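You operate a simulated robot arm through the tools that you are given. There is no shell and no other tool.

The job below is to be done with a simulated robot arm. You get a single attempt, and the scene is never put back.

JOB
Seat the backing board in the picture frame and lock both turn buttons.
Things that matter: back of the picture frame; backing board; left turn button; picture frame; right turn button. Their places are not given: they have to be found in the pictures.

The check looks at the end state, three seconds after you hand in, the way a careful person would. Anything else that was tipped, shoved, dropped, spilled or broken makes it a failure.

ROBOT AND FRAMES
A 7-joint arm with a two-finger parallel gripper, fixed in place. Base frame: the origin is on the floor under the middle of its stand, x ahead of it, y to its left, z up; the work surface is at about z = 800. Units: mm, rad, N and s.
With the tool pointing down near the work surface it reaches from about 100 to 660 mm from the base axis. Its first joint turns from -1.152 to 1.152 rad. Payload 1.57 kg.
The TCP is the grasp point between the finger pads, 30 mm short of the fingertips. In the tool frame z runs along the fingers and y along their closing line. The gripper opens to 80 mm. The fingers are 17 mm wide and 12 mm thick; the gripper's body (40 by 82 mm) begins 80 mm behind the TCP.
Orientation is told as [roll, pitch, yaw] about the base's x, y, z axes, in that order, counted from this pose: with the fingers straight down and closing along the base's y, the tool's x points along the base's -x, its y along +y and its z along -z.

CONTROLS
- The arm moves only by the tool send_rows. Its argument "deltas" is text: rows parted by semicolons, each of 7 numbers parted by spaces: the shift along the base's x, y, z in mm, then the turn, a rotation vector about the base's x, y, z in rad, then the gripper command, from -1 (shut) to 1 (fully open), values between in proportion. In form: tx ty tz rx ry rz grip; .... A call has 1 to 20 rows; each row shifts and turns the commanded pose from where the row before left it. Each row takes 0.2 s and may step no farther than 50 mm and 0.15 rad from the row before; otherwise, or with a gripper value out of range, the whole call is refused. A pose out of reach is approached as far as the arm can. The call stops where the force on the tool passes 40 N (or 10 N more than at its start, if that is more) or the arm is blocked; 0.2 s more then pass. Each finger travels about 72 mm/s and halts on what it meets, pressing with about 29 N; the grip force reading is that of the motor and also rises with nothing between the fingers. The clock runs only during rows and for 0.2 s after the last one: add rows that do not move to give the fingers time. The reply holds the time, the measured pose of the TCP, the force on the tool along the base axes, the opening and the grip force, in the units named above and with some noise, with the torque about the TCP (base axes, N m) and any sound that the robot's microphone picked up.
- Cameras (640 x 400 px; columns grow to the right, rows downward): "scene" is fixed at [59.5, 439.3, 1418.7]; the picture's right is [-0.69, -0.72, 0.00], its down [-0.46, 0.44, -0.77] and it looks along [0.56, -0.53, -0.63] (base axes); focal length 323 px, centre (320, 200). "wrist" rides on the gripper at [72, -7, -122] in the tool frame; the picture's right is [0.09, 1.00, 0.00], its down [-0.84, 0.08, -0.54] and it looks along [-0.54, 0.05, 0.84] (tool axes); focal length 238 px, centre (320, 200).
- camera(camera): a new picture of that camera. It takes no simulated time.
- pixel_to_xyz(camera, pixels): for up to 12 pixels [column, row] of the newest picture of that camera ("zoom" is the newest enlarged one), the place [x, y, z] in the base frame of the surface seen there, good to about 2 mm. It takes no simulated time.
- enlarge(camera, box): a new picture of the part [left, top, right, bottom] of that camera's present view, enlarged. It takes no simulated time.
- sign_off(): hands the job in; it is judged then, once.

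Leave the gripper open and the arm clear of the work at the hand-in unless told otherwise.

The tools are called after "Call:" as name(argument=value, ...) on one line, values as JSON. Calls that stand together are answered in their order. send_rows: Moves the arm, as the interface text tells. Its arguments: {"type":"object","properties":{"deltas":{"type":"string"}},"required":["deltas"]} The other tools are called the same way: camera (camera) takes a picture; pixel_to_xyz (camera, pixels) gives the place of the surface under pixels of a picture; enlarge (camera, box) takes an enlarged picture of a part of a camera's view; sign_off () hands the job in.

At the start:

```text
t: 0.0
tool_pos: [365.2, 6.5, 1157.6]
ee_rot: [0.0, 0.001, -0.001]
ft_force: [-0.5, 1.0, 0.7]
ft_torque: [0.02, 0.0, 0.02]
gripper_width: 80.0
grip_force: 0.0
```

scene: 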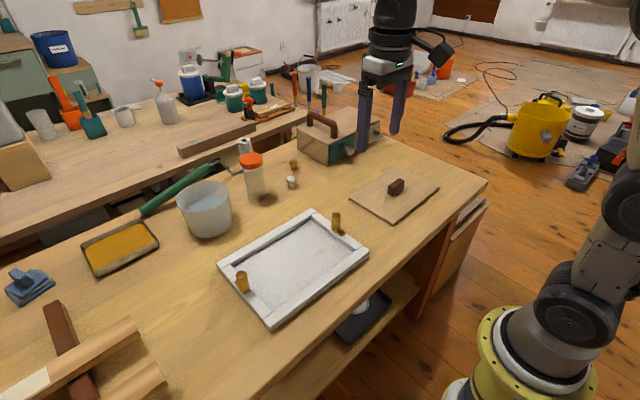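
wrist: 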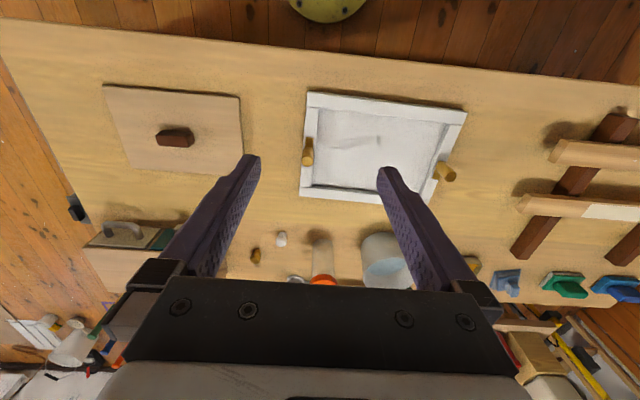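

I see the white frame in the middle of the bench (scene about px 293,265) with two wooden turn buttons, at about (336,223) and (242,282), and the backing board with a dark knob at (395,190). I'll enlarge both areas to see the details.

Call:
enlarge(camera="scene", box=[200, 190, 390, 340])

Call:
enlarge(camera="wrist", box=[270, 70, 490, 220])

Call:
pixel_to_xyz(camera="scene", pixels=[[311, 210], [369, 251], [270, 327], [218, 263], [349, 197], [391, 222], [439, 190], [400, 168], [397, 182], [336, 214], [242, 274], [295, 262]])

Call:
pixel_to_xyz(camera="wrist", pixels=[[307, 92], [467, 112], [300, 196], [420, 206], [103, 86], [240, 98], [242, 172], [125, 172], [174, 138], [308, 150], [446, 172], [370, 150]])

```text
2.67 times, centred on (295, 265) of scene
```

zoom: 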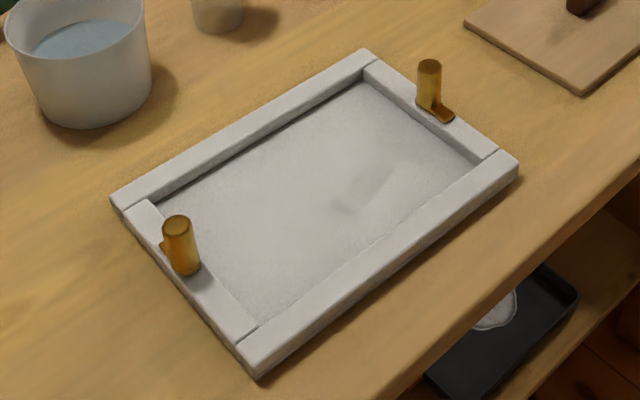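

```text
2.67 times, centred on (380, 145) of wrist
```

zoom: 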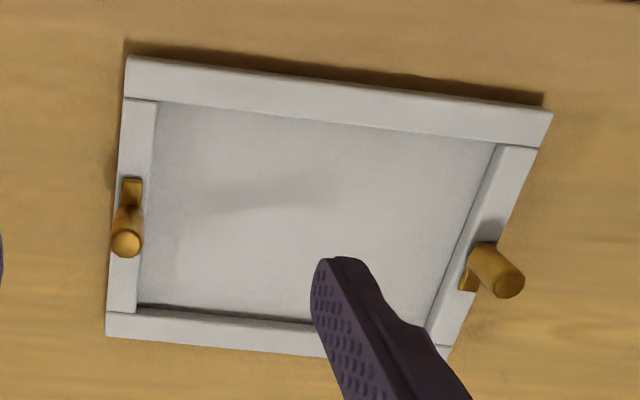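

```text
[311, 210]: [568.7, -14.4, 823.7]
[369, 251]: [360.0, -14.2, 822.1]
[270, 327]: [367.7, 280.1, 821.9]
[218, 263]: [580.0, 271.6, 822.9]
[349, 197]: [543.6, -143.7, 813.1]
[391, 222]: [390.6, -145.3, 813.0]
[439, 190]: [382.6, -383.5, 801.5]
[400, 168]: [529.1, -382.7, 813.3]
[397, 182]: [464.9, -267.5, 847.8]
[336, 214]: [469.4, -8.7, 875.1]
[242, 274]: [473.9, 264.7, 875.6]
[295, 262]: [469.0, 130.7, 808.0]
```

```text
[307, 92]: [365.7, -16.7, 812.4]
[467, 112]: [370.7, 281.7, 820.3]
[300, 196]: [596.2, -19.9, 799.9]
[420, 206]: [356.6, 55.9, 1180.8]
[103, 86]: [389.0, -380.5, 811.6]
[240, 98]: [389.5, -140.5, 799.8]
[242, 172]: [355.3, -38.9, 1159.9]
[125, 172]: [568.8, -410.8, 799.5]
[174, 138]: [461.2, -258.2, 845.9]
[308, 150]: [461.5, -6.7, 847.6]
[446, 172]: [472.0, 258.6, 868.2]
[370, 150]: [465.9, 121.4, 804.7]
```

The frame spans roughly x 362–582, y -16–282 with its top near z 823. The board spans x 385–538, y -383–-143, top near 813. Next I'll enlarge each button and the board more tightly.

Call:
enlarge(camera="scene", box=[305, 200, 375, 250])

Call:
enlarge(camera="scene", box=[210, 255, 280, 305])

Call:
enlarge(camera="scene", box=[340, 155, 450, 230])

```text
8.00 times, centred on (340, 225) of scene
```

zoom: 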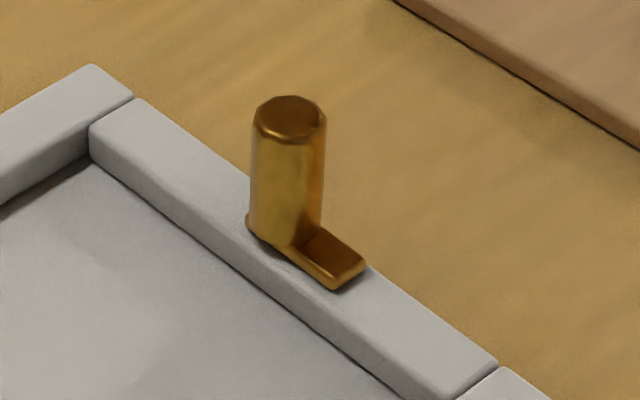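

```text
8.00 times, centred on (245, 280) of scene
```

zoom: 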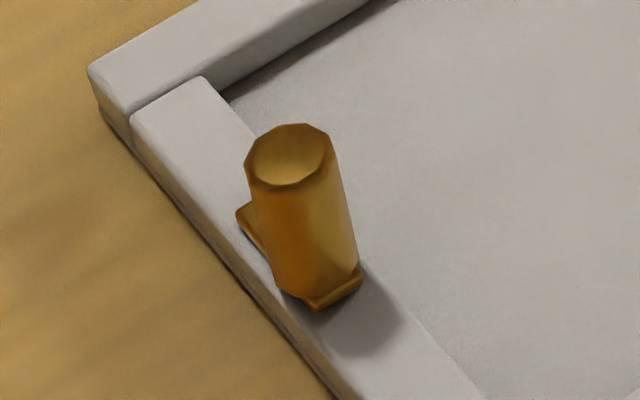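

```text
5.33 times, centred on (395, 192) of scene
```

zoom: 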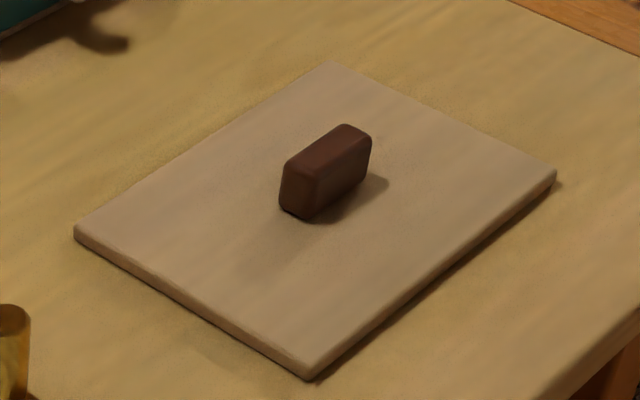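

The newest zoom shows the board: corners near (75,230), (335,65), (553,175), (312,372), and the knob top near (325,155). I'll read positions of those.

Call:
pixel_to_xyz(camera="zoom", pixels=[[80, 230], [334, 68], [550, 174], [311, 368], [345, 129], [367, 139], [290, 166], [314, 180], [325, 155], [200, 220], [400, 180], [305, 212]])

```text
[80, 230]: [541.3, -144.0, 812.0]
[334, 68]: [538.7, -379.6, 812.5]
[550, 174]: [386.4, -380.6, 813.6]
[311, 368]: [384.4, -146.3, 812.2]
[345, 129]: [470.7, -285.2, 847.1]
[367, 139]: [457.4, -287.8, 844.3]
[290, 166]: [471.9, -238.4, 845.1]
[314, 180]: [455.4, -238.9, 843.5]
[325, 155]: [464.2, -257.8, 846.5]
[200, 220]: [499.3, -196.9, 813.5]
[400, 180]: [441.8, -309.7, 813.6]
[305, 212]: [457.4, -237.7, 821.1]
```

The board is about 158 × 238 mm, centred near (463, -262), and the knob is long along y. Next I'll take closer zooms of the frame's inner corners.

Call:
enlarge(camera="scene", box=[290, 205, 380, 265])

Call:
pixel_to_xyz(camera="zoom", pixels=[[145, 31], [235, 84], [146, 72], [180, 100], [180, 95], [560, 310], [420, 340], [400, 330], [335, 230], [300, 185], [232, 90], [395, 232]])

```text
6.67 times, centred on (335, 235) of scene
```

zoom: 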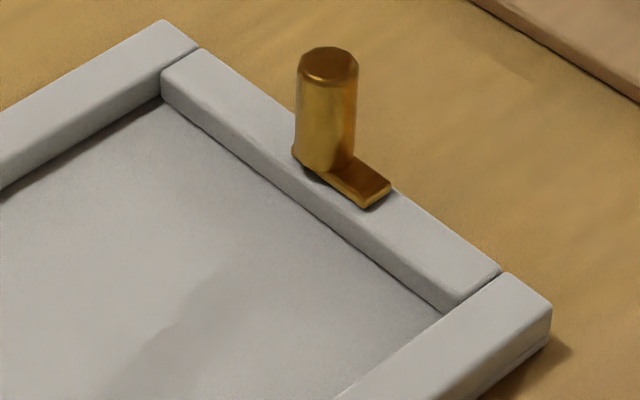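

```text
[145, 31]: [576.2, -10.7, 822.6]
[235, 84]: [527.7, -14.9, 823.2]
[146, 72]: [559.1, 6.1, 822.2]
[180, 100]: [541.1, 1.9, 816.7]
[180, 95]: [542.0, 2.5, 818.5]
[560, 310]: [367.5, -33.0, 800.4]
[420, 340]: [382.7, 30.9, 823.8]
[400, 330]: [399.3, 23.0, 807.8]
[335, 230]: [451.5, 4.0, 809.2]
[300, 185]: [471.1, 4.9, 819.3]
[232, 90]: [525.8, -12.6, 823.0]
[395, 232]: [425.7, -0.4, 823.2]
```

I'll query points across the right stile and the near and far rails, to find the inner walls.

Call:
pixel_to_xyz(camera="zoom", pixels=[[162, 77], [165, 90], [162, 99], [100, 110], [100, 125], [100, 135], [446, 298], [446, 306], [420, 325], [415, 338], [395, 350], [270, 165]])

Call:
pixel_to_xyz(camera="zoom", pixels=[[327, 66], [300, 66], [354, 66], [327, 52], [327, 82], [380, 180], [385, 184], [365, 200], [320, 172], [300, 155], [370, 205], [388, 190]])

Call:
pixel_to_xyz(camera="zoom", pixels=[[470, 285], [480, 262], [440, 285], [450, 240], [425, 275], [260, 100], [230, 120], [235, 130], [225, 130], [215, 135], [410, 290], [400, 270]])

```text
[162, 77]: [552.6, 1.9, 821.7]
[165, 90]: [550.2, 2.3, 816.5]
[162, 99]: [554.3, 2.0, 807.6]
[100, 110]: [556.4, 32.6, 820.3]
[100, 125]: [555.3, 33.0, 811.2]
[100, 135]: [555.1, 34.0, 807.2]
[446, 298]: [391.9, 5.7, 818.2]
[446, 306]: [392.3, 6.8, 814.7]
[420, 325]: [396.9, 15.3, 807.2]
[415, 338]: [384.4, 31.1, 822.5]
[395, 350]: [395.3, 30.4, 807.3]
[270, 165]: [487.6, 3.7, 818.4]
```

```text
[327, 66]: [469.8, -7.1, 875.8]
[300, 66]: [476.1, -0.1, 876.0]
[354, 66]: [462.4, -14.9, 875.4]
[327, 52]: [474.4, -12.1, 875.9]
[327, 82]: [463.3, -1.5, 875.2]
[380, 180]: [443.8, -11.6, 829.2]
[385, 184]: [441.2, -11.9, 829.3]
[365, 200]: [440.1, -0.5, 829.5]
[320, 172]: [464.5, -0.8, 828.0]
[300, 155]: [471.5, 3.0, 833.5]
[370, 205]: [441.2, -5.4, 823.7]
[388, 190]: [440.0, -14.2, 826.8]
```

```text
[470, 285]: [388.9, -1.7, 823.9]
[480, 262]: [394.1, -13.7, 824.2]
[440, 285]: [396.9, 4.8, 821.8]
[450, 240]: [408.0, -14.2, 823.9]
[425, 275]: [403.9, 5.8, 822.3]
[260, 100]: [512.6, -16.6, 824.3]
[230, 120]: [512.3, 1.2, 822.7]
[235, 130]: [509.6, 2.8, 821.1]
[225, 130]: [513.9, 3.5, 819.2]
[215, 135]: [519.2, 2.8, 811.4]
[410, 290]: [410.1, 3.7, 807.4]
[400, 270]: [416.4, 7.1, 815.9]
```

The inner wall of the right stile runs from y≈2 (far) to y≈6 (near), so the frame is yawed by about -0.027 rad. I'll measure the left end of the frame too.

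Call:
enlarge(camera="scene", box=[210, 250, 300, 310])

Call:
pixel_to_xyz(camera="zoom", pixels=[[20, 100], [80, 180], [160, 290], [115, 90], [195, 100], [230, 150], [300, 250], [350, 310], [400, 370], [165, 100], [200, 110], [130, 120]])

Call:
enlarge(camera="scene", box=[240, 280, 330, 340])

```text
6.67 times, centred on (255, 280) of scene
```

zoom: 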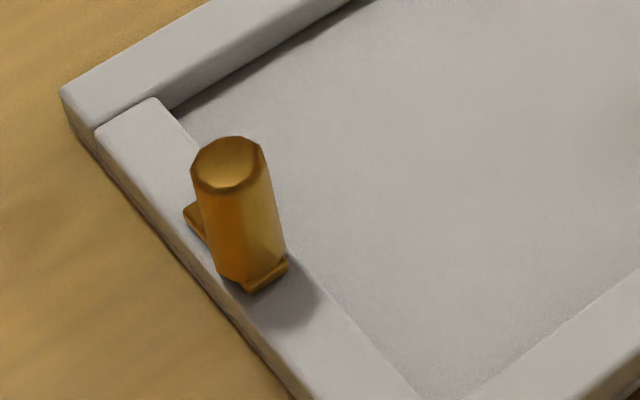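

```text
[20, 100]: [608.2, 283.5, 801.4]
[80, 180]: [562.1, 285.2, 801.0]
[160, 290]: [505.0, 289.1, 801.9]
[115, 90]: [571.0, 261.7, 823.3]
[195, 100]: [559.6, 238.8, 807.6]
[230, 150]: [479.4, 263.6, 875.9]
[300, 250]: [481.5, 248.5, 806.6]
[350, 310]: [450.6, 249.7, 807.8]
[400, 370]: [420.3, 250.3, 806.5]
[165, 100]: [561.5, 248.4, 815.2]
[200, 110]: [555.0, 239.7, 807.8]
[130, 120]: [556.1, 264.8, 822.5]
```

```text
6.67 times, centred on (285, 310) of scene
```

zoom: 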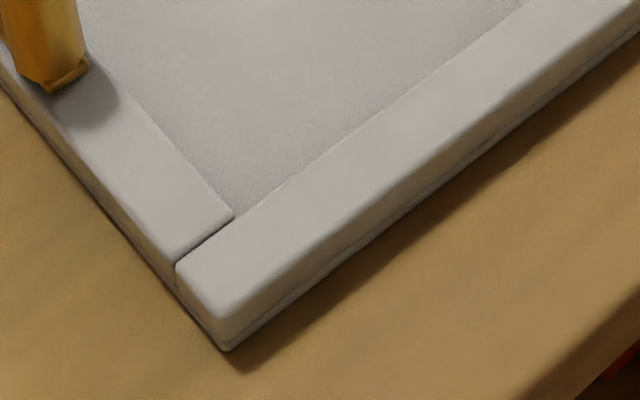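

Now I'll measure the near-left inner corner: the stile's inner edge through (130,85)–(235,215), and the near rail's inner edge through (240,212)–(525,0).

Call:
pixel_to_xyz(camera="zoom", pixels=[[225, 212], [195, 174], [165, 136], [135, 98], [240, 222], [300, 178], [380, 120], [460, 58], [500, 30], [182, 262], [120, 195], [60, 125]])

Call:
pixel_to_xyz(camera="zoom", pixels=[[223, 320], [300, 270], [400, 195], [500, 118], [600, 42], [240, 207], [300, 164], [380, 104], [460, 42], [205, 176], [175, 136], [145, 98]])

```text
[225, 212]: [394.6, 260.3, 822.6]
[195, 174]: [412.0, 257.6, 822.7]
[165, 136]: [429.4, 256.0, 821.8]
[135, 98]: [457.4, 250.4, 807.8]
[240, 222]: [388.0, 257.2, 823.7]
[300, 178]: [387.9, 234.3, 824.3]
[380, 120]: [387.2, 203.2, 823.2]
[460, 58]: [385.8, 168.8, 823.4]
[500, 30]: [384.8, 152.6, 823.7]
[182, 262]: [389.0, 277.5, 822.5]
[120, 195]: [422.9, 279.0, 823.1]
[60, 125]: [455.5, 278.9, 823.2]
```

```text
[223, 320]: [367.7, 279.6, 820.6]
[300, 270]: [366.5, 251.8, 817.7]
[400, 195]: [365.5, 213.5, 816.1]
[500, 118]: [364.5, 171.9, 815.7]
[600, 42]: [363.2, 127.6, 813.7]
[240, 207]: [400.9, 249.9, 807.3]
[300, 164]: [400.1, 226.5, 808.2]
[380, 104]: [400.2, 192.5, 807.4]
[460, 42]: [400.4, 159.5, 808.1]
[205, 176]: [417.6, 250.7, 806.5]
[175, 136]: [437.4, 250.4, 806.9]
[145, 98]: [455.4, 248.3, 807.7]
```

Fitting the points gives these results:
- The frame is yawed by about -0.0266 rad. Its opening is about 170 × 250 mm, centred near (473, 129), with its floor near z 807.5.
- The right post is near (469.5, -7).
- The knob centre is near (463.7, -262.5).

I'll move the open gripper above the knob at about z 950.

Call:
send_rows(deltas="9.8 -26.9 -20 0 0 0 1;9.8 -26.9 -20 0 0 0 1;9.8 -26.9 -20 0 0 0 1;9.8 -26.9 -20 0 0 0 1;9.8 -26.9 -20 0 0 0 1;9.8 -26.9 -20 0 0 0 1;9.8 -26.9 -20 0 0 0 1;9.8 -26.9 -20 0 0 0 1;9.8 -26.9 -20 0 0 0 1;9.8 -26.9 -20 0 0 0 1;0 0 0 0 0 0 1")

Call:
camera(camera="wrist")

Call:
camera(camera="scene")

```text
t: 2.4
tool_pos: [463.6, -263.1, 957.2]
ee_rot: [0.0, 0.0, 0.001]
ft_force: [0.1, 0.1, 0.6]
ft_torque: [0.01, 0.0, 0.0]
gripper_width: 79.9
grip_force: 0.1
```

```text
taken
```

wrist: 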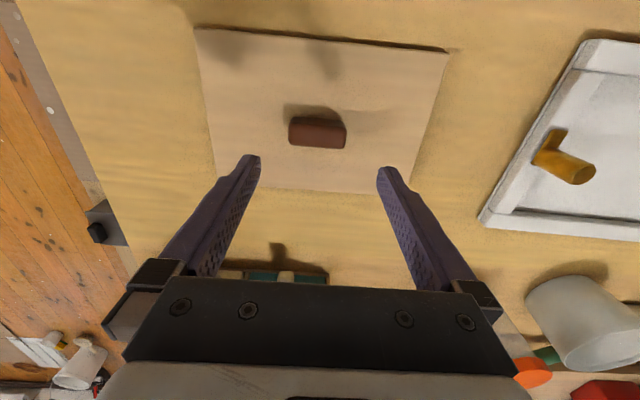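

```text
taken
```

scene: 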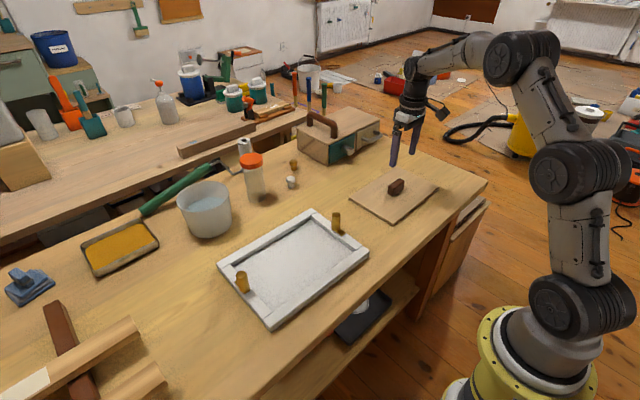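

The gripper hovers above the knob, which appears at wrist px (318,133). I'll zoom in and measure the knob's top face and the board's edges for alignment.

Call:
enlarge(camera="wrist", box=[185, 15, 455, 200])

Call:
pixel_to_xyz(camera="wrist", pixels=[[292, 120], [343, 123], [291, 142], [344, 146], [318, 128], [196, 30], [446, 52], [320, 40], [210, 120], [425, 130], [300, 187], [340, 190]])

```text
2.16 times, centred on (320, 108) of wrist
```

zoom: 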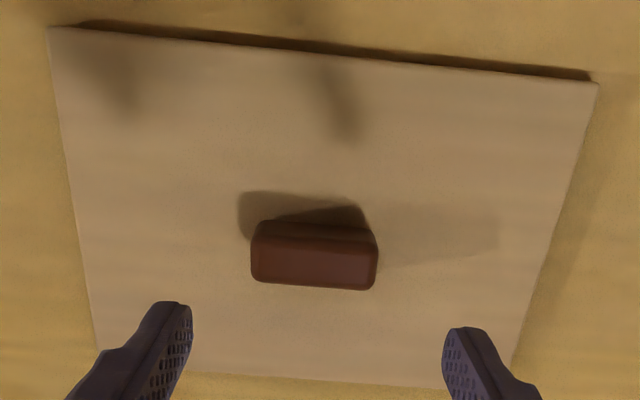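

```text
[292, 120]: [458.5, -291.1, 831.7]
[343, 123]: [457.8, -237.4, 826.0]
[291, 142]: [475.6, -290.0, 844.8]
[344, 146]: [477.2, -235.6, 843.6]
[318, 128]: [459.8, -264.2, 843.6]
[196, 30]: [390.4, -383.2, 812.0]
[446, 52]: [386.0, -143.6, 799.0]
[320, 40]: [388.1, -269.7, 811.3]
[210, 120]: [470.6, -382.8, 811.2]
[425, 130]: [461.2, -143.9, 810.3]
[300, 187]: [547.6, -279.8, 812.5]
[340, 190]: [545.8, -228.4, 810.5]
```

The wrist view puts things about 3–4 mm farther in x than the scene view. I'll check both against a known reference by measuring the fingertips, which should be at x≈463.6, y≈-263±40, z≈927, in both cameras.

Call:
enlarge(camera="scene", box=[360, 100, 450, 220])

Call:
pixel_to_xyz(camera="wrist", pixels=[[247, 158], [256, 160], [382, 172], [393, 171], [250, 180], [385, 185]])

```text
3.33 times, centred on (405, 160) of scene
```

zoom: 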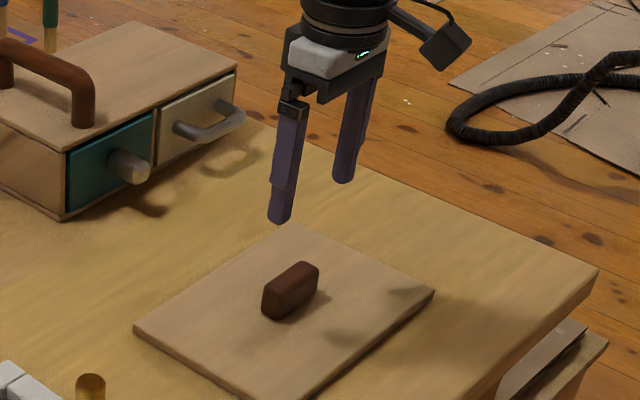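

```text
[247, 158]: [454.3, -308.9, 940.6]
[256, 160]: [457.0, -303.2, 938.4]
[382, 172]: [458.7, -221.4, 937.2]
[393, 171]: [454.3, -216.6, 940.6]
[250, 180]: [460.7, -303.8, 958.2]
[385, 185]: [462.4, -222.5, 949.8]
```

Call:
pixel_to_xyz(camera="zoom", pixels=[[270, 215], [280, 222], [290, 215], [283, 200], [335, 178], [350, 178], [345, 183], [287, 150], [300, 110], [280, 180], [293, 180], [350, 150]])

Call:
pixel_to_xyz(camera="zoom", pixels=[[310, 263], [317, 267], [285, 285], [268, 290], [300, 272], [296, 283], [302, 261], [315, 270], [267, 283], [290, 289], [275, 286], [280, 280]])

```text
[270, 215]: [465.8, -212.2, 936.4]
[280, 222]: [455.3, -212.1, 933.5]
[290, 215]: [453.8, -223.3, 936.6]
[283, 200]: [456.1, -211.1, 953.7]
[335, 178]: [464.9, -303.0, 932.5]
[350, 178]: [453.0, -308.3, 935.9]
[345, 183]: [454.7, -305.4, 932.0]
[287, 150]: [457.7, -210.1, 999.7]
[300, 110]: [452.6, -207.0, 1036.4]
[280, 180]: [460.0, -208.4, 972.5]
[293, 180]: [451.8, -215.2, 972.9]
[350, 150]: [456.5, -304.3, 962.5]
```

```text
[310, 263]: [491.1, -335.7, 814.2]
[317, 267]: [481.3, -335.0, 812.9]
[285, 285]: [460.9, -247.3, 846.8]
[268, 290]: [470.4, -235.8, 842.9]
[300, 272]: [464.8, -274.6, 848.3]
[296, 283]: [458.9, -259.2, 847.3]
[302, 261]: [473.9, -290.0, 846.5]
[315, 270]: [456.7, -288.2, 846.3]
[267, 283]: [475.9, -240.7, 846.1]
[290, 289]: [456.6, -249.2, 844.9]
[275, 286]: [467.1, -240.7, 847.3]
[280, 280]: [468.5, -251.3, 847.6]
```

Both cameras agree with the fingertips to about 1–2 mm. The knob centre is about (466, -263) and its top is z≈847. I'll shift +2.4 mm in x and descend to TCP z≈848, so the tips are 5 mm above the board.

Call:
send_rows(deltas="2.4 0 -15 0 0 0.01 1;0 0 -20 0 0 0 1;0 0 -20 0 0 0 1;0 0 -20 0 0 0 1;0 0 -20 0 0 0 1;0 0 -14 0 0 0 1;0 0 0 0 0 0 1")

Call:
camera(camera="wrist")

Call:
enlarge(camera="scene", box=[350, 130, 450, 230])

```text
t: 4.0
tool_pos: [465.0, -260.9, 848.0]
ee_rot: [-0.001, 0.0, 0.01]
ft_force: [0.4, 0.4, -0.2]
ft_torque: [0.0, 0.02, 0.01]
gripper_width: 80.2
grip_force: 0.0
```

```text
taken
```

wrist: 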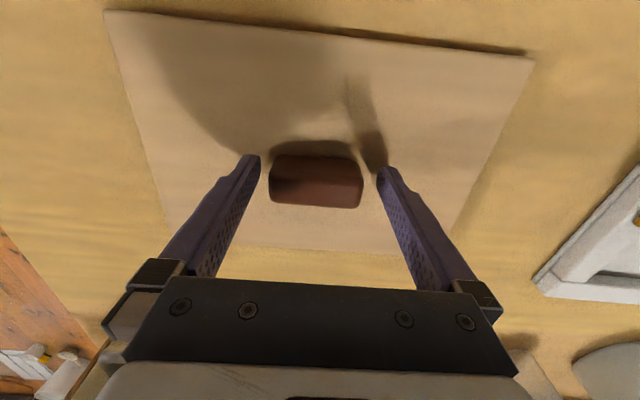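

```text
4.00 times, centred on (400, 180) of scene
```

zoom: 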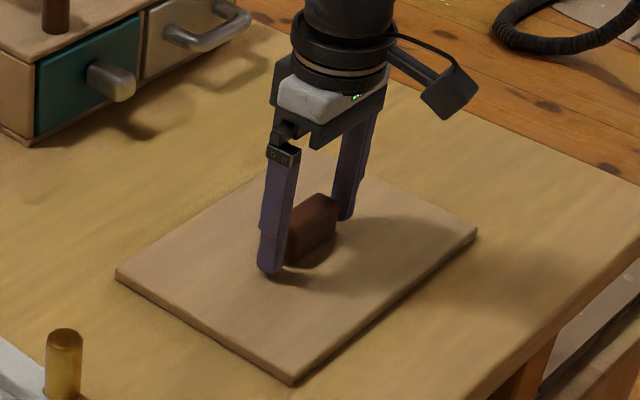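

The fingers straddle the knob with clear gaps on both sides. Before I close, I'll check the knob's x relative to the fingers.

Call:
pixel_to_xyz(camera="wrist", pixels=[[280, 165], [350, 172], [275, 200], [355, 205], [315, 172], [315, 202], [250, 160], [388, 172], [272, 185], [360, 190], [255, 195], [382, 200]])

```text
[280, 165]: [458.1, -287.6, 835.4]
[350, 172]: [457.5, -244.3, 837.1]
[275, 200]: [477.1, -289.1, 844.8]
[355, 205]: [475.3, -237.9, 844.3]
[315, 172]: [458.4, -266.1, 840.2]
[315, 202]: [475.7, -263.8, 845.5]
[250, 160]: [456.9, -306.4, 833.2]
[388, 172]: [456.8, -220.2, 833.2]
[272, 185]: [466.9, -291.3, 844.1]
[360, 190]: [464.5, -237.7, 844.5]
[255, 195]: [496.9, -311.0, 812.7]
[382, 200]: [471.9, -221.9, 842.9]
```

The knob centre is about (466.8, -264.3) and the TCP is about 1.5 mm short in x and 2 mm off in y. I'll nudge (+1.2, -2.2) and close the fingers.

Call:
send_rows(deltas="1.2 -2.2 0 0 0 0 1;0 0 0 0 0 0 1;0 0 0 0 0 0 -1;0 0 0 0 0 0 -1;0 0 0 0 0 0 -1;0 0 0 0 0 0 -1")

Call:
camera(camera="wrist")

```text
t: 5.4
tool_pos: [467.9, -265.7, 848.5]
ee_rot: [0.001, 0.0, 0.011]
ft_force: [-0.2, -0.6, 0.4]
ft_torque: [0.05, -0.01, -0.06]
gripper_width: 59.3
grip_force: 28.8
```

```text
taken
```

wrist: 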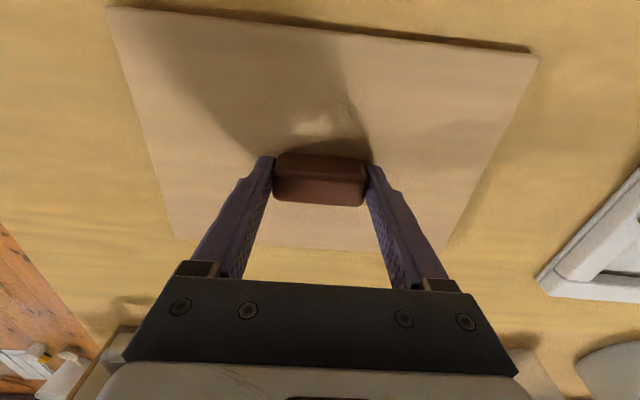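

The fingers hold the knob at a 59 mm opening with 29 N of grip. I'll lift slowly at first, then to about z 975.

Call:
send_rows(deltas="0 0 3 0 0 0 -1;0 0 5 0 0 0 -1;0 0 8 0 0 0 -1;0 0 12 0 0 0 -1;0 0 0 0 0 0 -1")

Call:
camera(camera="scene")

Call:
camera(camera="wrist")

```text
t: 6.6
tool_pos: [465.9, -265.5, 878.4]
ee_rot: [-0.001, 0.0, 0.01]
ft_force: [0.1, -0.4, -1.0]
ft_torque: [0.0, -0.01, -0.01]
gripper_width: 59.2
grip_force: 28.8
```

```text
taken
```

scene: 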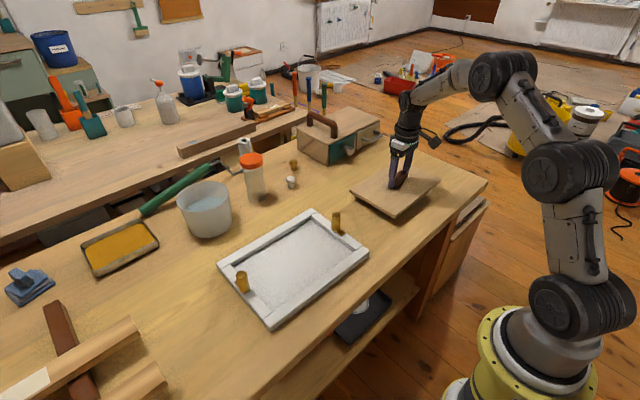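

```text
taken
```

wrist: 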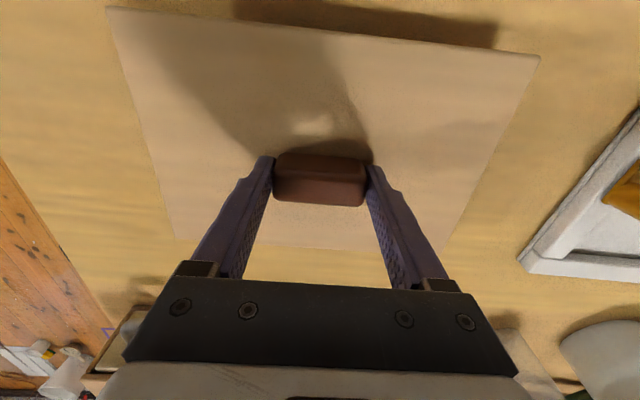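

The board came up level with the gripper. I'll raise it to about z 990, well above the 876 mm posts, then measure how it sits in the hand.

Call:
send_rows(deltas="0 0 20 0 0 0 -1;0 0 25 0 0 0 -1;0 0 25 0 0 0 -1;0 0 25 0 0 0 -1;0 0 15 0 0 0 -1;0 0 0 0 0 0 -1")

Call:
enlarge(camera="scene", box=[330, 80, 470, 200])

Call:
camera(camera="wrist")

```text
t: 8.0
tool_pos: [464.3, -265.0, 987.2]
ee_rot: [0.0, 0.001, 0.012]
ft_force: [0.9, 0.2, -2.2]
ft_torque: [-0.01, 0.02, 0.0]
gripper_width: 59.2
grip_force: 28.9
```

```text
3.33 times, centred on (400, 140) of scene
```

zoom: 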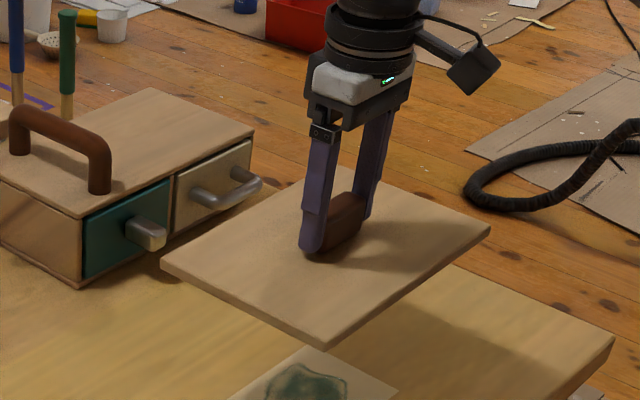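

```text
taken
```

wrist: 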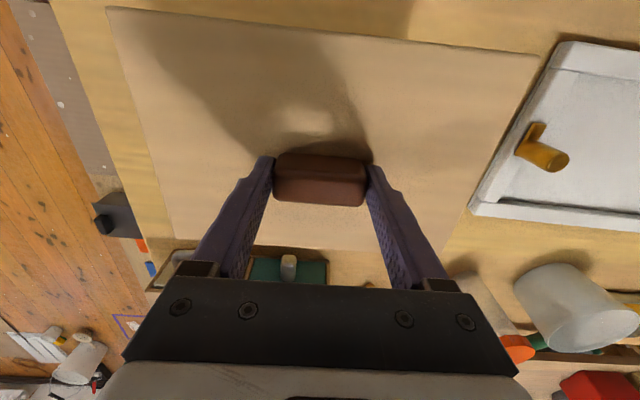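

There's something with a green pattern showing below the lifted board, near scene px (397,195), that I couldn't see before. I'll look at the scene before I move on.

Call:
camera(camera="scene")

Call:
enlarge(camera="scene", box=[330, 160, 450, 235])

```text
taken
```

scene: 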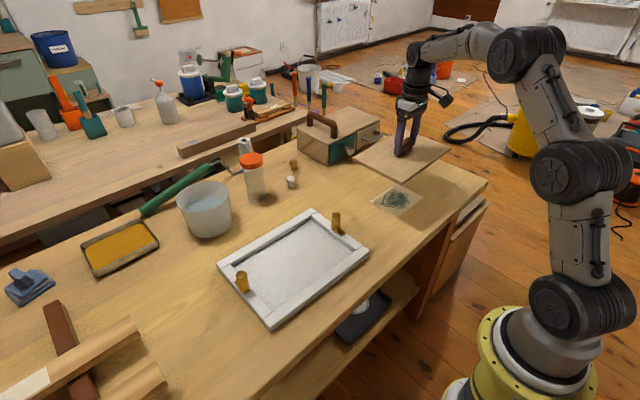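

```text
5.33 times, centred on (390, 198) of scene
```

zoom: 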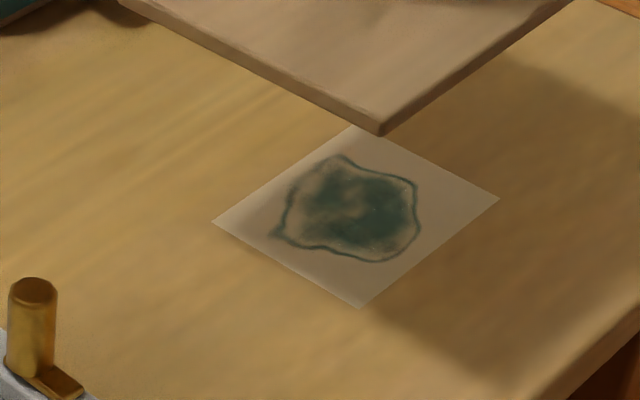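

It's a small thin sheet lying flat on the bench that was hidden under the board. It isn't part of the job, so I'll leave it alone. Now I'll measure how the board sits in the hand from the wrist picture, using the near edge (107,8)–(540,55) and the side edges.

Call:
pixel_to_xyz(camera="wrist", pixels=[[110, 12], [200, 22], [400, 42], [535, 58], [130, 80], [155, 160], [172, 225], [515, 110], [485, 175], [455, 238], [300, 244], [350, 248]])

Call:
enlarge(camera="scene", box=[345, 120, 455, 200])

Call:
pixel_to_xyz(camera="zoom", pixels=[[60, 190], [280, 310], [300, 320], [560, 160], [150, 240], [450, 225], [400, 260], [100, 160], [200, 262], [520, 180], [540, 150], [80, 195]])

```text
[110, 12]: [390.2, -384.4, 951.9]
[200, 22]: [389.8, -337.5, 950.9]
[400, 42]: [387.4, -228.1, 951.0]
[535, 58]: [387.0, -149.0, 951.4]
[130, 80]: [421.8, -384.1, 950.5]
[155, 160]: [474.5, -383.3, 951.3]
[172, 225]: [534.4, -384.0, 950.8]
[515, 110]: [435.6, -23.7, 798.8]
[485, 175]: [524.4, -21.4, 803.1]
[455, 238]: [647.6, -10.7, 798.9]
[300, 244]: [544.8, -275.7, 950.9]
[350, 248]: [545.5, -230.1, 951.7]
```

```text
5.00 times, centred on (400, 160) of scene
```

zoom: 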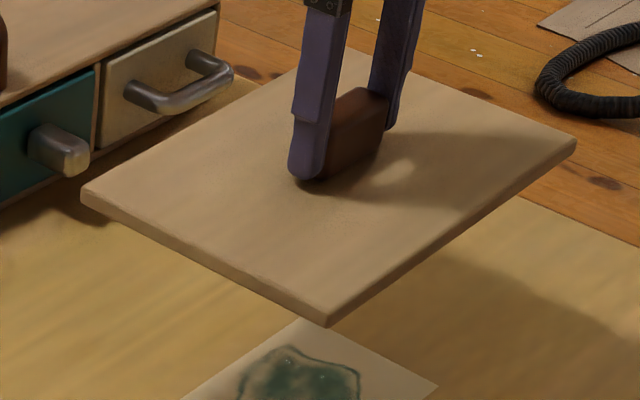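

```text
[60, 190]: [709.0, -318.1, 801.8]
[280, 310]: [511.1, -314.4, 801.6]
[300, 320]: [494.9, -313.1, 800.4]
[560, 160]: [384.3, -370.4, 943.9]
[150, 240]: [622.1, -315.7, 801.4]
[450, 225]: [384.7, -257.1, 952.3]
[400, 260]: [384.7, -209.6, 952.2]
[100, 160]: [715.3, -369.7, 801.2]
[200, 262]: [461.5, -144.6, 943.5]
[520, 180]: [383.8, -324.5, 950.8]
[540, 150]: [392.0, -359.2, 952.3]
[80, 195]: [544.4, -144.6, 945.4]
```

The board sits centred on the TCP to within about 1 mm, with yaw ≈ +0.012, and its bottom is 48.6 mm below the TCP. I'll carry it level at z≈987 to above the frame centre at about (474, 129), turning it to the frame's yaw of -0.027 on the way.

Call:
send_rows(deltas="0.36 10 0 0 0 -0.0019 -1;0.36 20 0 0 0 -0.0019 -1;0.36 20.7 0 0 0 -0.0019 -1;0.36 20.7 0 0 0 -0.0019 -1;0.36 20.7 0 0 0 -0.0019 -1;0.36 20.7 0 0 0 -0.0019 -1;0.36 20.7 0 0 0 -0.0019 -1;0.36 20.7 0 0 0 -0.0019 -1;0.36 20.7 0 0 0 -0.0019 -1;0.36 20.7 0 0 0 -0.0019 -1;0.36 20.7 0 0 0 -0.0019 -1;0.36 20.7 0 0 0 -0.0019 -1;0.36 20.7 0 0 0 -0.0019 -1;0.36 20.7 0 0 0 -0.0019 -1;0.36 20.7 0 0 0 -0.0019 -1;0.36 20.7 0 0 0 -0.0019 -1;0.36 20.7 0 0 0 -0.0019 -1;0.36 20.7 0 0 0 -0.0019 -1;0.36 20 0 0 0 -0.0019 -1;0.36 12.8 0 0 0 -0.0019 -1")

Call:
camera(camera="scene")

Call:
camera(camera="wrist")

```text
t: 12.2
tool_pos: [474.0, 130.2, 986.9]
ee_rot: [-0.001, 0.001, -0.029]
ft_force: [-0.7, -0.2, -2.7]
ft_torque: [0.02, 0.02, 0.01]
gripper_width: 59.0
grip_force: 29.4
```

```text
taken
```

scene: 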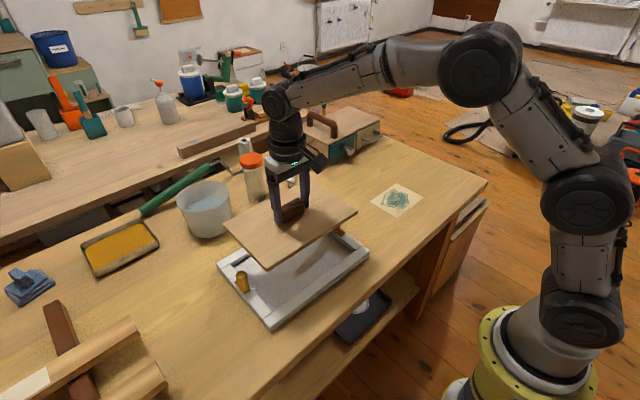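

```text
taken
```

wrist: 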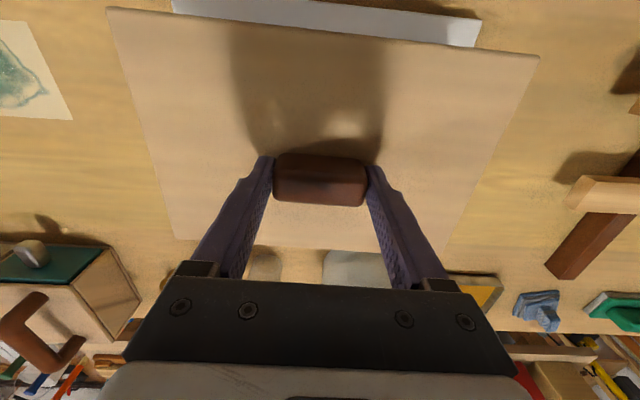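

The board is above the frame. I'll lower it to TCP z≈935, so the board bottom is near 886, still above the post tops. Then I'll check alignment against the posts and rails.

Call:
send_rows(deltas="0 0 -15 0 0 0 -1;0 0 -20 0 0 0 -1;0 0 -17 0 0 0 -1;0 0 0 0 0 0 -1")

Call:
enlarge(camera="scene", box=[200, 190, 390, 340])

Call:
camera(camera="wrist")

```text
t: 13.2
tool_pos: [473.6, 129.9, 935.4]
ee_rot: [0.0, 0.0, -0.028]
ft_force: [0.2, 0.7, -1.0]
ft_torque: [0.0, -0.01, 0.01]
gripper_width: 59.1
grip_force: 29.1
```

```text
2.67 times, centred on (295, 265) of scene
```

zoom: 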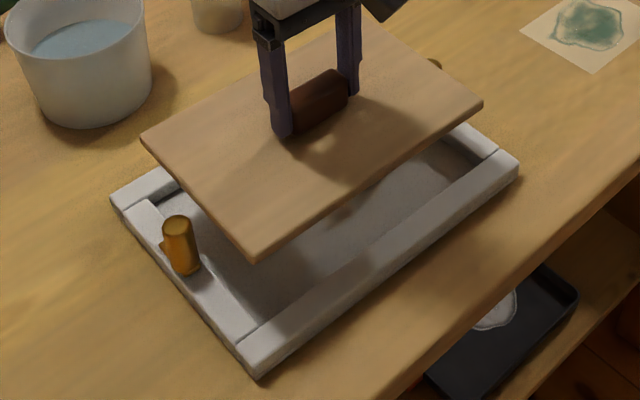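

```text
taken
```

wrist: 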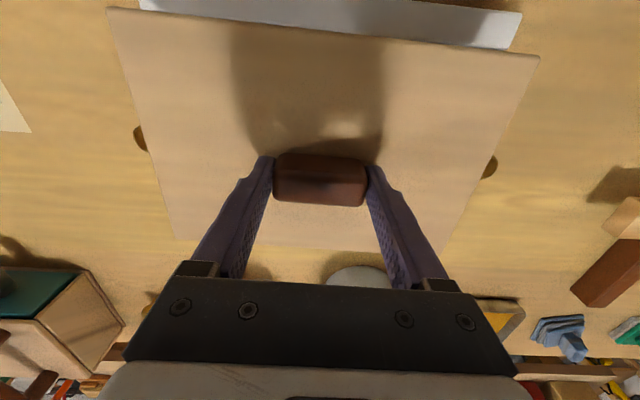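

The post tops peek out about equally at both board edges in the wrist view, at (140,138) and (489,166). I'll measure the board edges and the frame rails in the same views.

Call:
pixel_to_xyz(camera="zoom", pixels=[[150, 140], [200, 195], [252, 250], [330, 205], [400, 158], [475, 104], [280, 320], [350, 275], [430, 220], [490, 155], [240, 310], [200, 270]])

Call:
pixel_to_xyz(camera="wrist", pixels=[[138, 130], [141, 145], [489, 158], [488, 175], [112, 14], [250, 28], [400, 43], [534, 58], [150, 4], [515, 14], [300, 12], [510, 40]])

```text
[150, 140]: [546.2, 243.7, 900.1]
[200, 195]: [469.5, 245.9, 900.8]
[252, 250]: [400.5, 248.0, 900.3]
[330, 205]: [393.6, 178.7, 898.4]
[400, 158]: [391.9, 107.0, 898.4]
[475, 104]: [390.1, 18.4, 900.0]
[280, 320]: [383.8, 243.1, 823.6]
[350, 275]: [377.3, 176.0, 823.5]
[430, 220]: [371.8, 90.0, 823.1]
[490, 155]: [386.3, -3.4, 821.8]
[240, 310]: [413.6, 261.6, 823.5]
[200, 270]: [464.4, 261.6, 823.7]
```

```text
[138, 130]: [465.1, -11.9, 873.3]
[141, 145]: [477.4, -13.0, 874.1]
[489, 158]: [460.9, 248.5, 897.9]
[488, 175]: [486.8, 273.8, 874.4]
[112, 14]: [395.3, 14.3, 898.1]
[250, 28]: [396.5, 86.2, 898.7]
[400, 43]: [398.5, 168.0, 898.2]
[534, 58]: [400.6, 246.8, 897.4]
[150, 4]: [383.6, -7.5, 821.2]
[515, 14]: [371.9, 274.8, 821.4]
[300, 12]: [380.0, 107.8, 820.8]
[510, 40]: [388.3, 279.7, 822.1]
```

The board's yaw now matches the frame's. Next I'll find the near rail's inner edge precisely by sampling across it in the zoom around (380,240) and (300,296).

Call:
pixel_to_xyz(camera="zoom", pixels=[[380, 222], [380, 228], [380, 234], [380, 240], [380, 246], [300, 280], [300, 286], [300, 292], [300, 298], [455, 172], [455, 178], [455, 184]])

Call:
enlarge(camera="scene", box=[255, 225, 375, 315])

```text
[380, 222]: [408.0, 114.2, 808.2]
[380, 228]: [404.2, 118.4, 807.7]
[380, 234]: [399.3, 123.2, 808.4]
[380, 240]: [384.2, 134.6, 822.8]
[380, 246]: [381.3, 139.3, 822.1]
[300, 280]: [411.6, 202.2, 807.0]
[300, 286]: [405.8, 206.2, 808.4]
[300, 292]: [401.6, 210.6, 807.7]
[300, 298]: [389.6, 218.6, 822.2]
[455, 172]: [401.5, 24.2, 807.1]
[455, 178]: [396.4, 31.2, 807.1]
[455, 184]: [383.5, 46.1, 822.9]
```

```text
4.44 times, centred on (315, 270) of scene
```

zoom: 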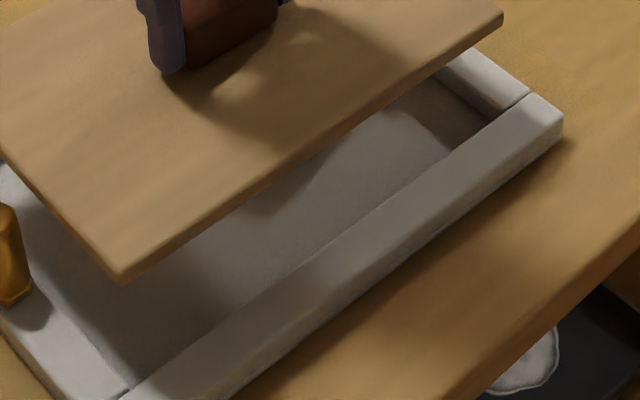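

The near inner wall is at u≈385 and the far one at 554.7, and the board's near edge is at about 388.7. A +1 mm shift in x centres it, and y is already centred. I'll lower it to TCP z≈885, so the board bottom is just above the frame top.

Call:
send_rows(deltas="1 0 -10 0 0 0 -1;0 0 -10 0 0 0 -1;0 0 -10 0 0 0 -1;0 0 -10 0 0 0 -1;0 0 -8 0 0 0 -1;0 0 0 0 0 0 -1")

Call:
enlarge(camera="scene", box=[200, 190, 390, 340])

Call:
camera(camera="wrist")

```text
t: 14.6
tool_pos: [475.3, 128.8, 886.2]
ee_rot: [0.001, -0.002, -0.028]
ft_force: [0.6, -0.1, -1.0]
ft_torque: [0.01, 0.02, 0.0]
gripper_width: 59.4
grip_force: 28.7
```

```text
2.67 times, centred on (295, 265) of scene
```

zoom: 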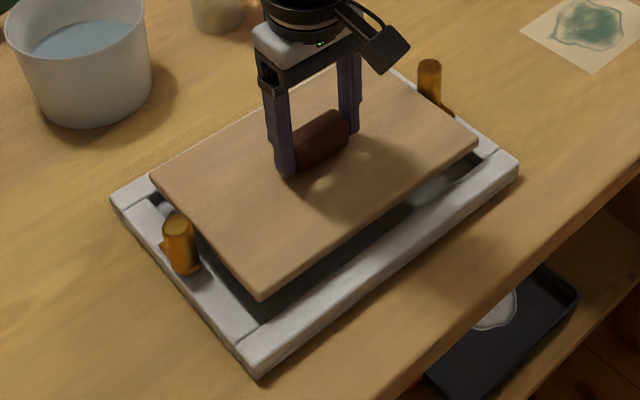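

```text
taken
```

wrist: 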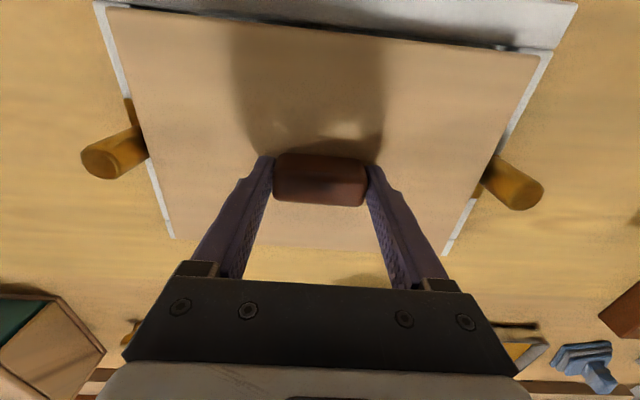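

The board sits symmetrically between the posts in both views. I'll go on down in small steps to TCP z≈863, so the board enters the opening, watching the force.

Call:
send_rows(deltas="0 0 -5 0 0 0 -1;0 0 -5 0 0 0 -1;0 0 -4 0 0 0 -1;0 0 -4 0 0 0 -1;0 0 -4 0 0 0 -1;0 0 0 0 0 0 -1")

Call:
enlarge(camera="scene", box=[200, 190, 390, 340])

Call:
camera(camera="wrist")

```text
t: 16.0
tool_pos: [475.6, 130.6, 865.1]
ee_rot: [0.002, 0.0, -0.029]
ft_force: [0.1, -0.5, -0.7]
ft_torque: [-0.01, 0.01, 0.06]
gripper_width: 59.1
grip_force: 29.2
```

```text
2.67 times, centred on (295, 265) of scene
```

zoom: 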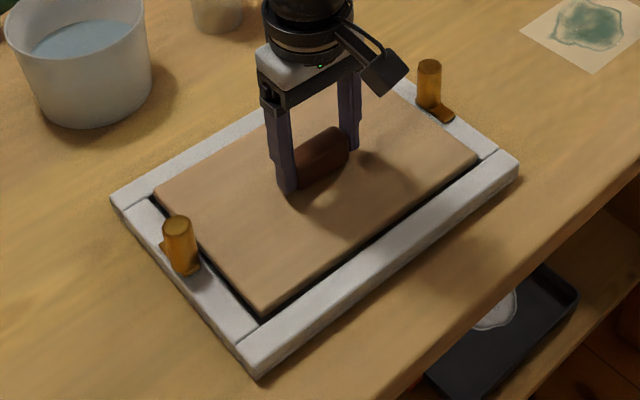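

```text
taken
```

wrist: 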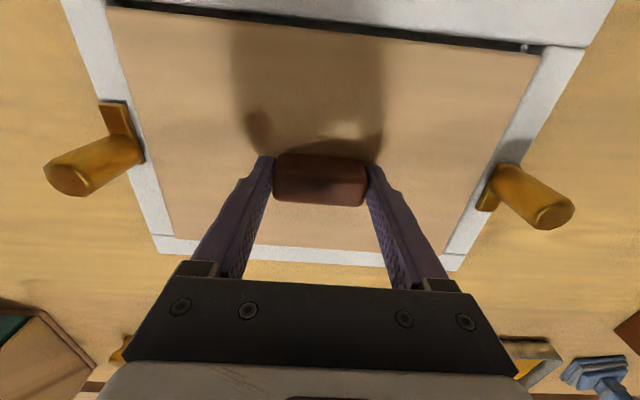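

The board is inside the opening with gaps all round and no contact force. I'll lower it gently to about z 857, onto the seat.

Call:
send_rows(deltas="0 0 -3 0 0 0 -1;0 0 -2.5 0 0 0 -1;0 0 -2 0 0 0 -1;0 0 0 0 0 0 -1")

Call:
enlarge(camera="scene", box=[200, 190, 390, 340])

```text
t: 17.0
tool_pos: [476.3, 127.8, 859.0]
ee_rot: [0.0, 0.0, -0.03]
ft_force: [-1.8, -0.6, -1.0]
ft_torque: [0.0, 0.01, 0.11]
gripper_width: 59.2
grip_force: 29.3
```

```text
2.67 times, centred on (295, 265) of scene
```

zoom: 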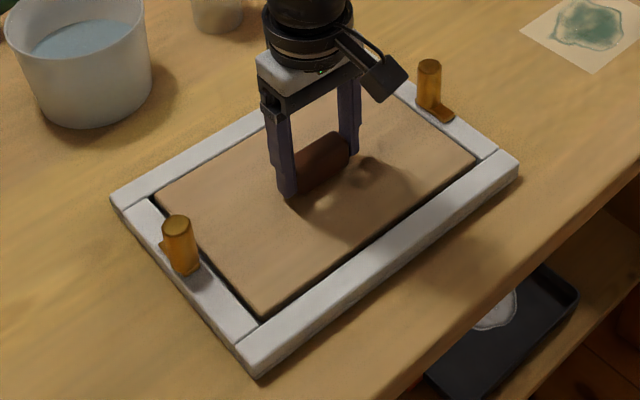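

There's a slight -x force (1.8 N) and a little torque, so the board may be brushing the far rail. I'll measure the gaps on all sides.

Call:
enlarge(camera="scene", box=[215, 210, 335, 300])

Call:
camera(camera="wrist")

Call:
enlarge(camera="wrist", box=[60, 0, 360, 280])

Call:
enlarge(camera="wrist", box=[340, 0, 640, 280])

```text
4.44 times, centred on (275, 255) of scene
```

zoom: 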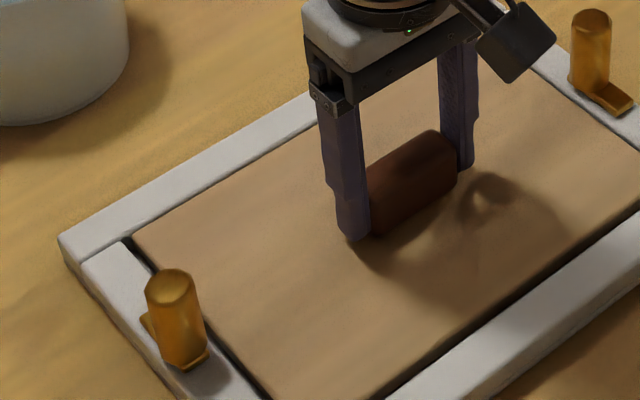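

```text
taken
```

wrist: 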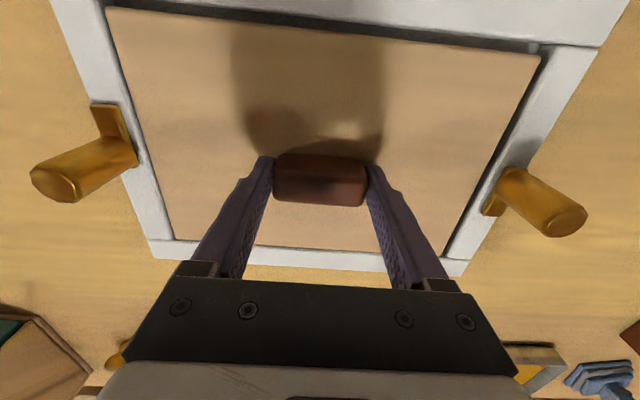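

```text
1.43 times, centred on (210, 140) of wrist
```

zoom: 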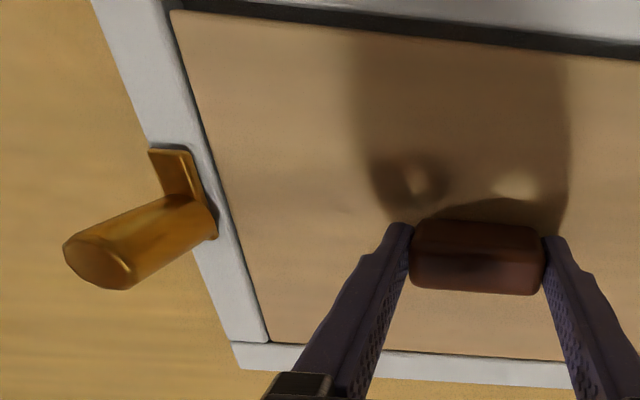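

```text
1.43 times, centred on (490, 140) of wrist
```

zoom: 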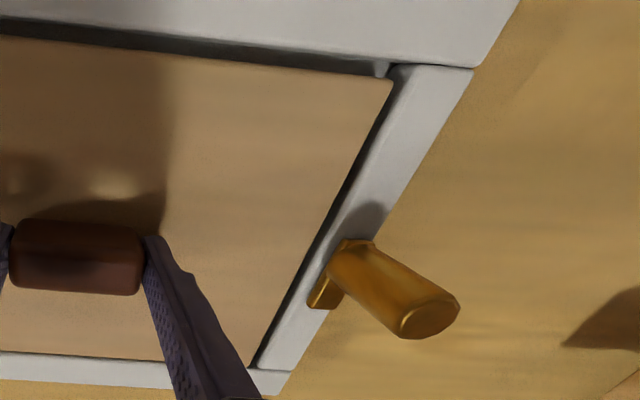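

The near-rail gap looks wide and the far-rail gap looks thin, so the board is probably a few mm too far in +x and slightly too far in -y. I'll sample the edges numerically.

Call:
pixel_to_xyz(camera="wrist", pixels=[[200, 14], [200, 18], [200, 22], [450, 38], [450, 42], [450, 46], [450, 50], [300, 244], [300, 247], [300, 250], [300, 254], [300, 262]])

Call:
pixel_to_xyz(camera="wrist", pixels=[[145, 150], [142, 150], [139, 150], [136, 150], [160, 210], [157, 210], [154, 210], [503, 140], [507, 140], [511, 140], [515, 140], [520, 140]])

Call:
pixel_to_xyz(camera="wrist", pixels=[[466, 210], [469, 210], [472, 210], [475, 210], [480, 210], [120, 60], [117, 60], [114, 60], [110, 60], [530, 85], [535, 85], [540, 85]])

```text
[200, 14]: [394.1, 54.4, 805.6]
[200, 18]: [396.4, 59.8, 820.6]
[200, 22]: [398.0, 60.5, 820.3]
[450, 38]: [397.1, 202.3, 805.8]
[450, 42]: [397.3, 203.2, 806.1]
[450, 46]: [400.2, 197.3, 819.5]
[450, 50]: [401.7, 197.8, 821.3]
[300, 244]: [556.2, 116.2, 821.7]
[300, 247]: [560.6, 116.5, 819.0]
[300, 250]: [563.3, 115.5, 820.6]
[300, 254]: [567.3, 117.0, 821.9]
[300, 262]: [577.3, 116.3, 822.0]
```

```text
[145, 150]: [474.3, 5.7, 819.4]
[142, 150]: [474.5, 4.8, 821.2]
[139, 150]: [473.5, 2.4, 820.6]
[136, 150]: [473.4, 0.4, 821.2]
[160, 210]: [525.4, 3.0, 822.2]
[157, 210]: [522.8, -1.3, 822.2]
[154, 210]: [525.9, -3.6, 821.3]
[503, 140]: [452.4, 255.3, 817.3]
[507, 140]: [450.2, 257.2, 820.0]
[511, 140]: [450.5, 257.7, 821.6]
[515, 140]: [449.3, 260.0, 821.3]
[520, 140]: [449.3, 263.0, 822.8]
```

```text
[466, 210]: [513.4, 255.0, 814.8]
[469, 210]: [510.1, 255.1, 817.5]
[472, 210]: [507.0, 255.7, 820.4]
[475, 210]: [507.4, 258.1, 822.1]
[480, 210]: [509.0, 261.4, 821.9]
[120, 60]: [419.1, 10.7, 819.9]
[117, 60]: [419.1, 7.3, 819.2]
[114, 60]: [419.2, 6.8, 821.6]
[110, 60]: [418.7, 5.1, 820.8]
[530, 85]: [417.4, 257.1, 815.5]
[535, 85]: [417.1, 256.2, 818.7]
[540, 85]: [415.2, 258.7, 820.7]
```

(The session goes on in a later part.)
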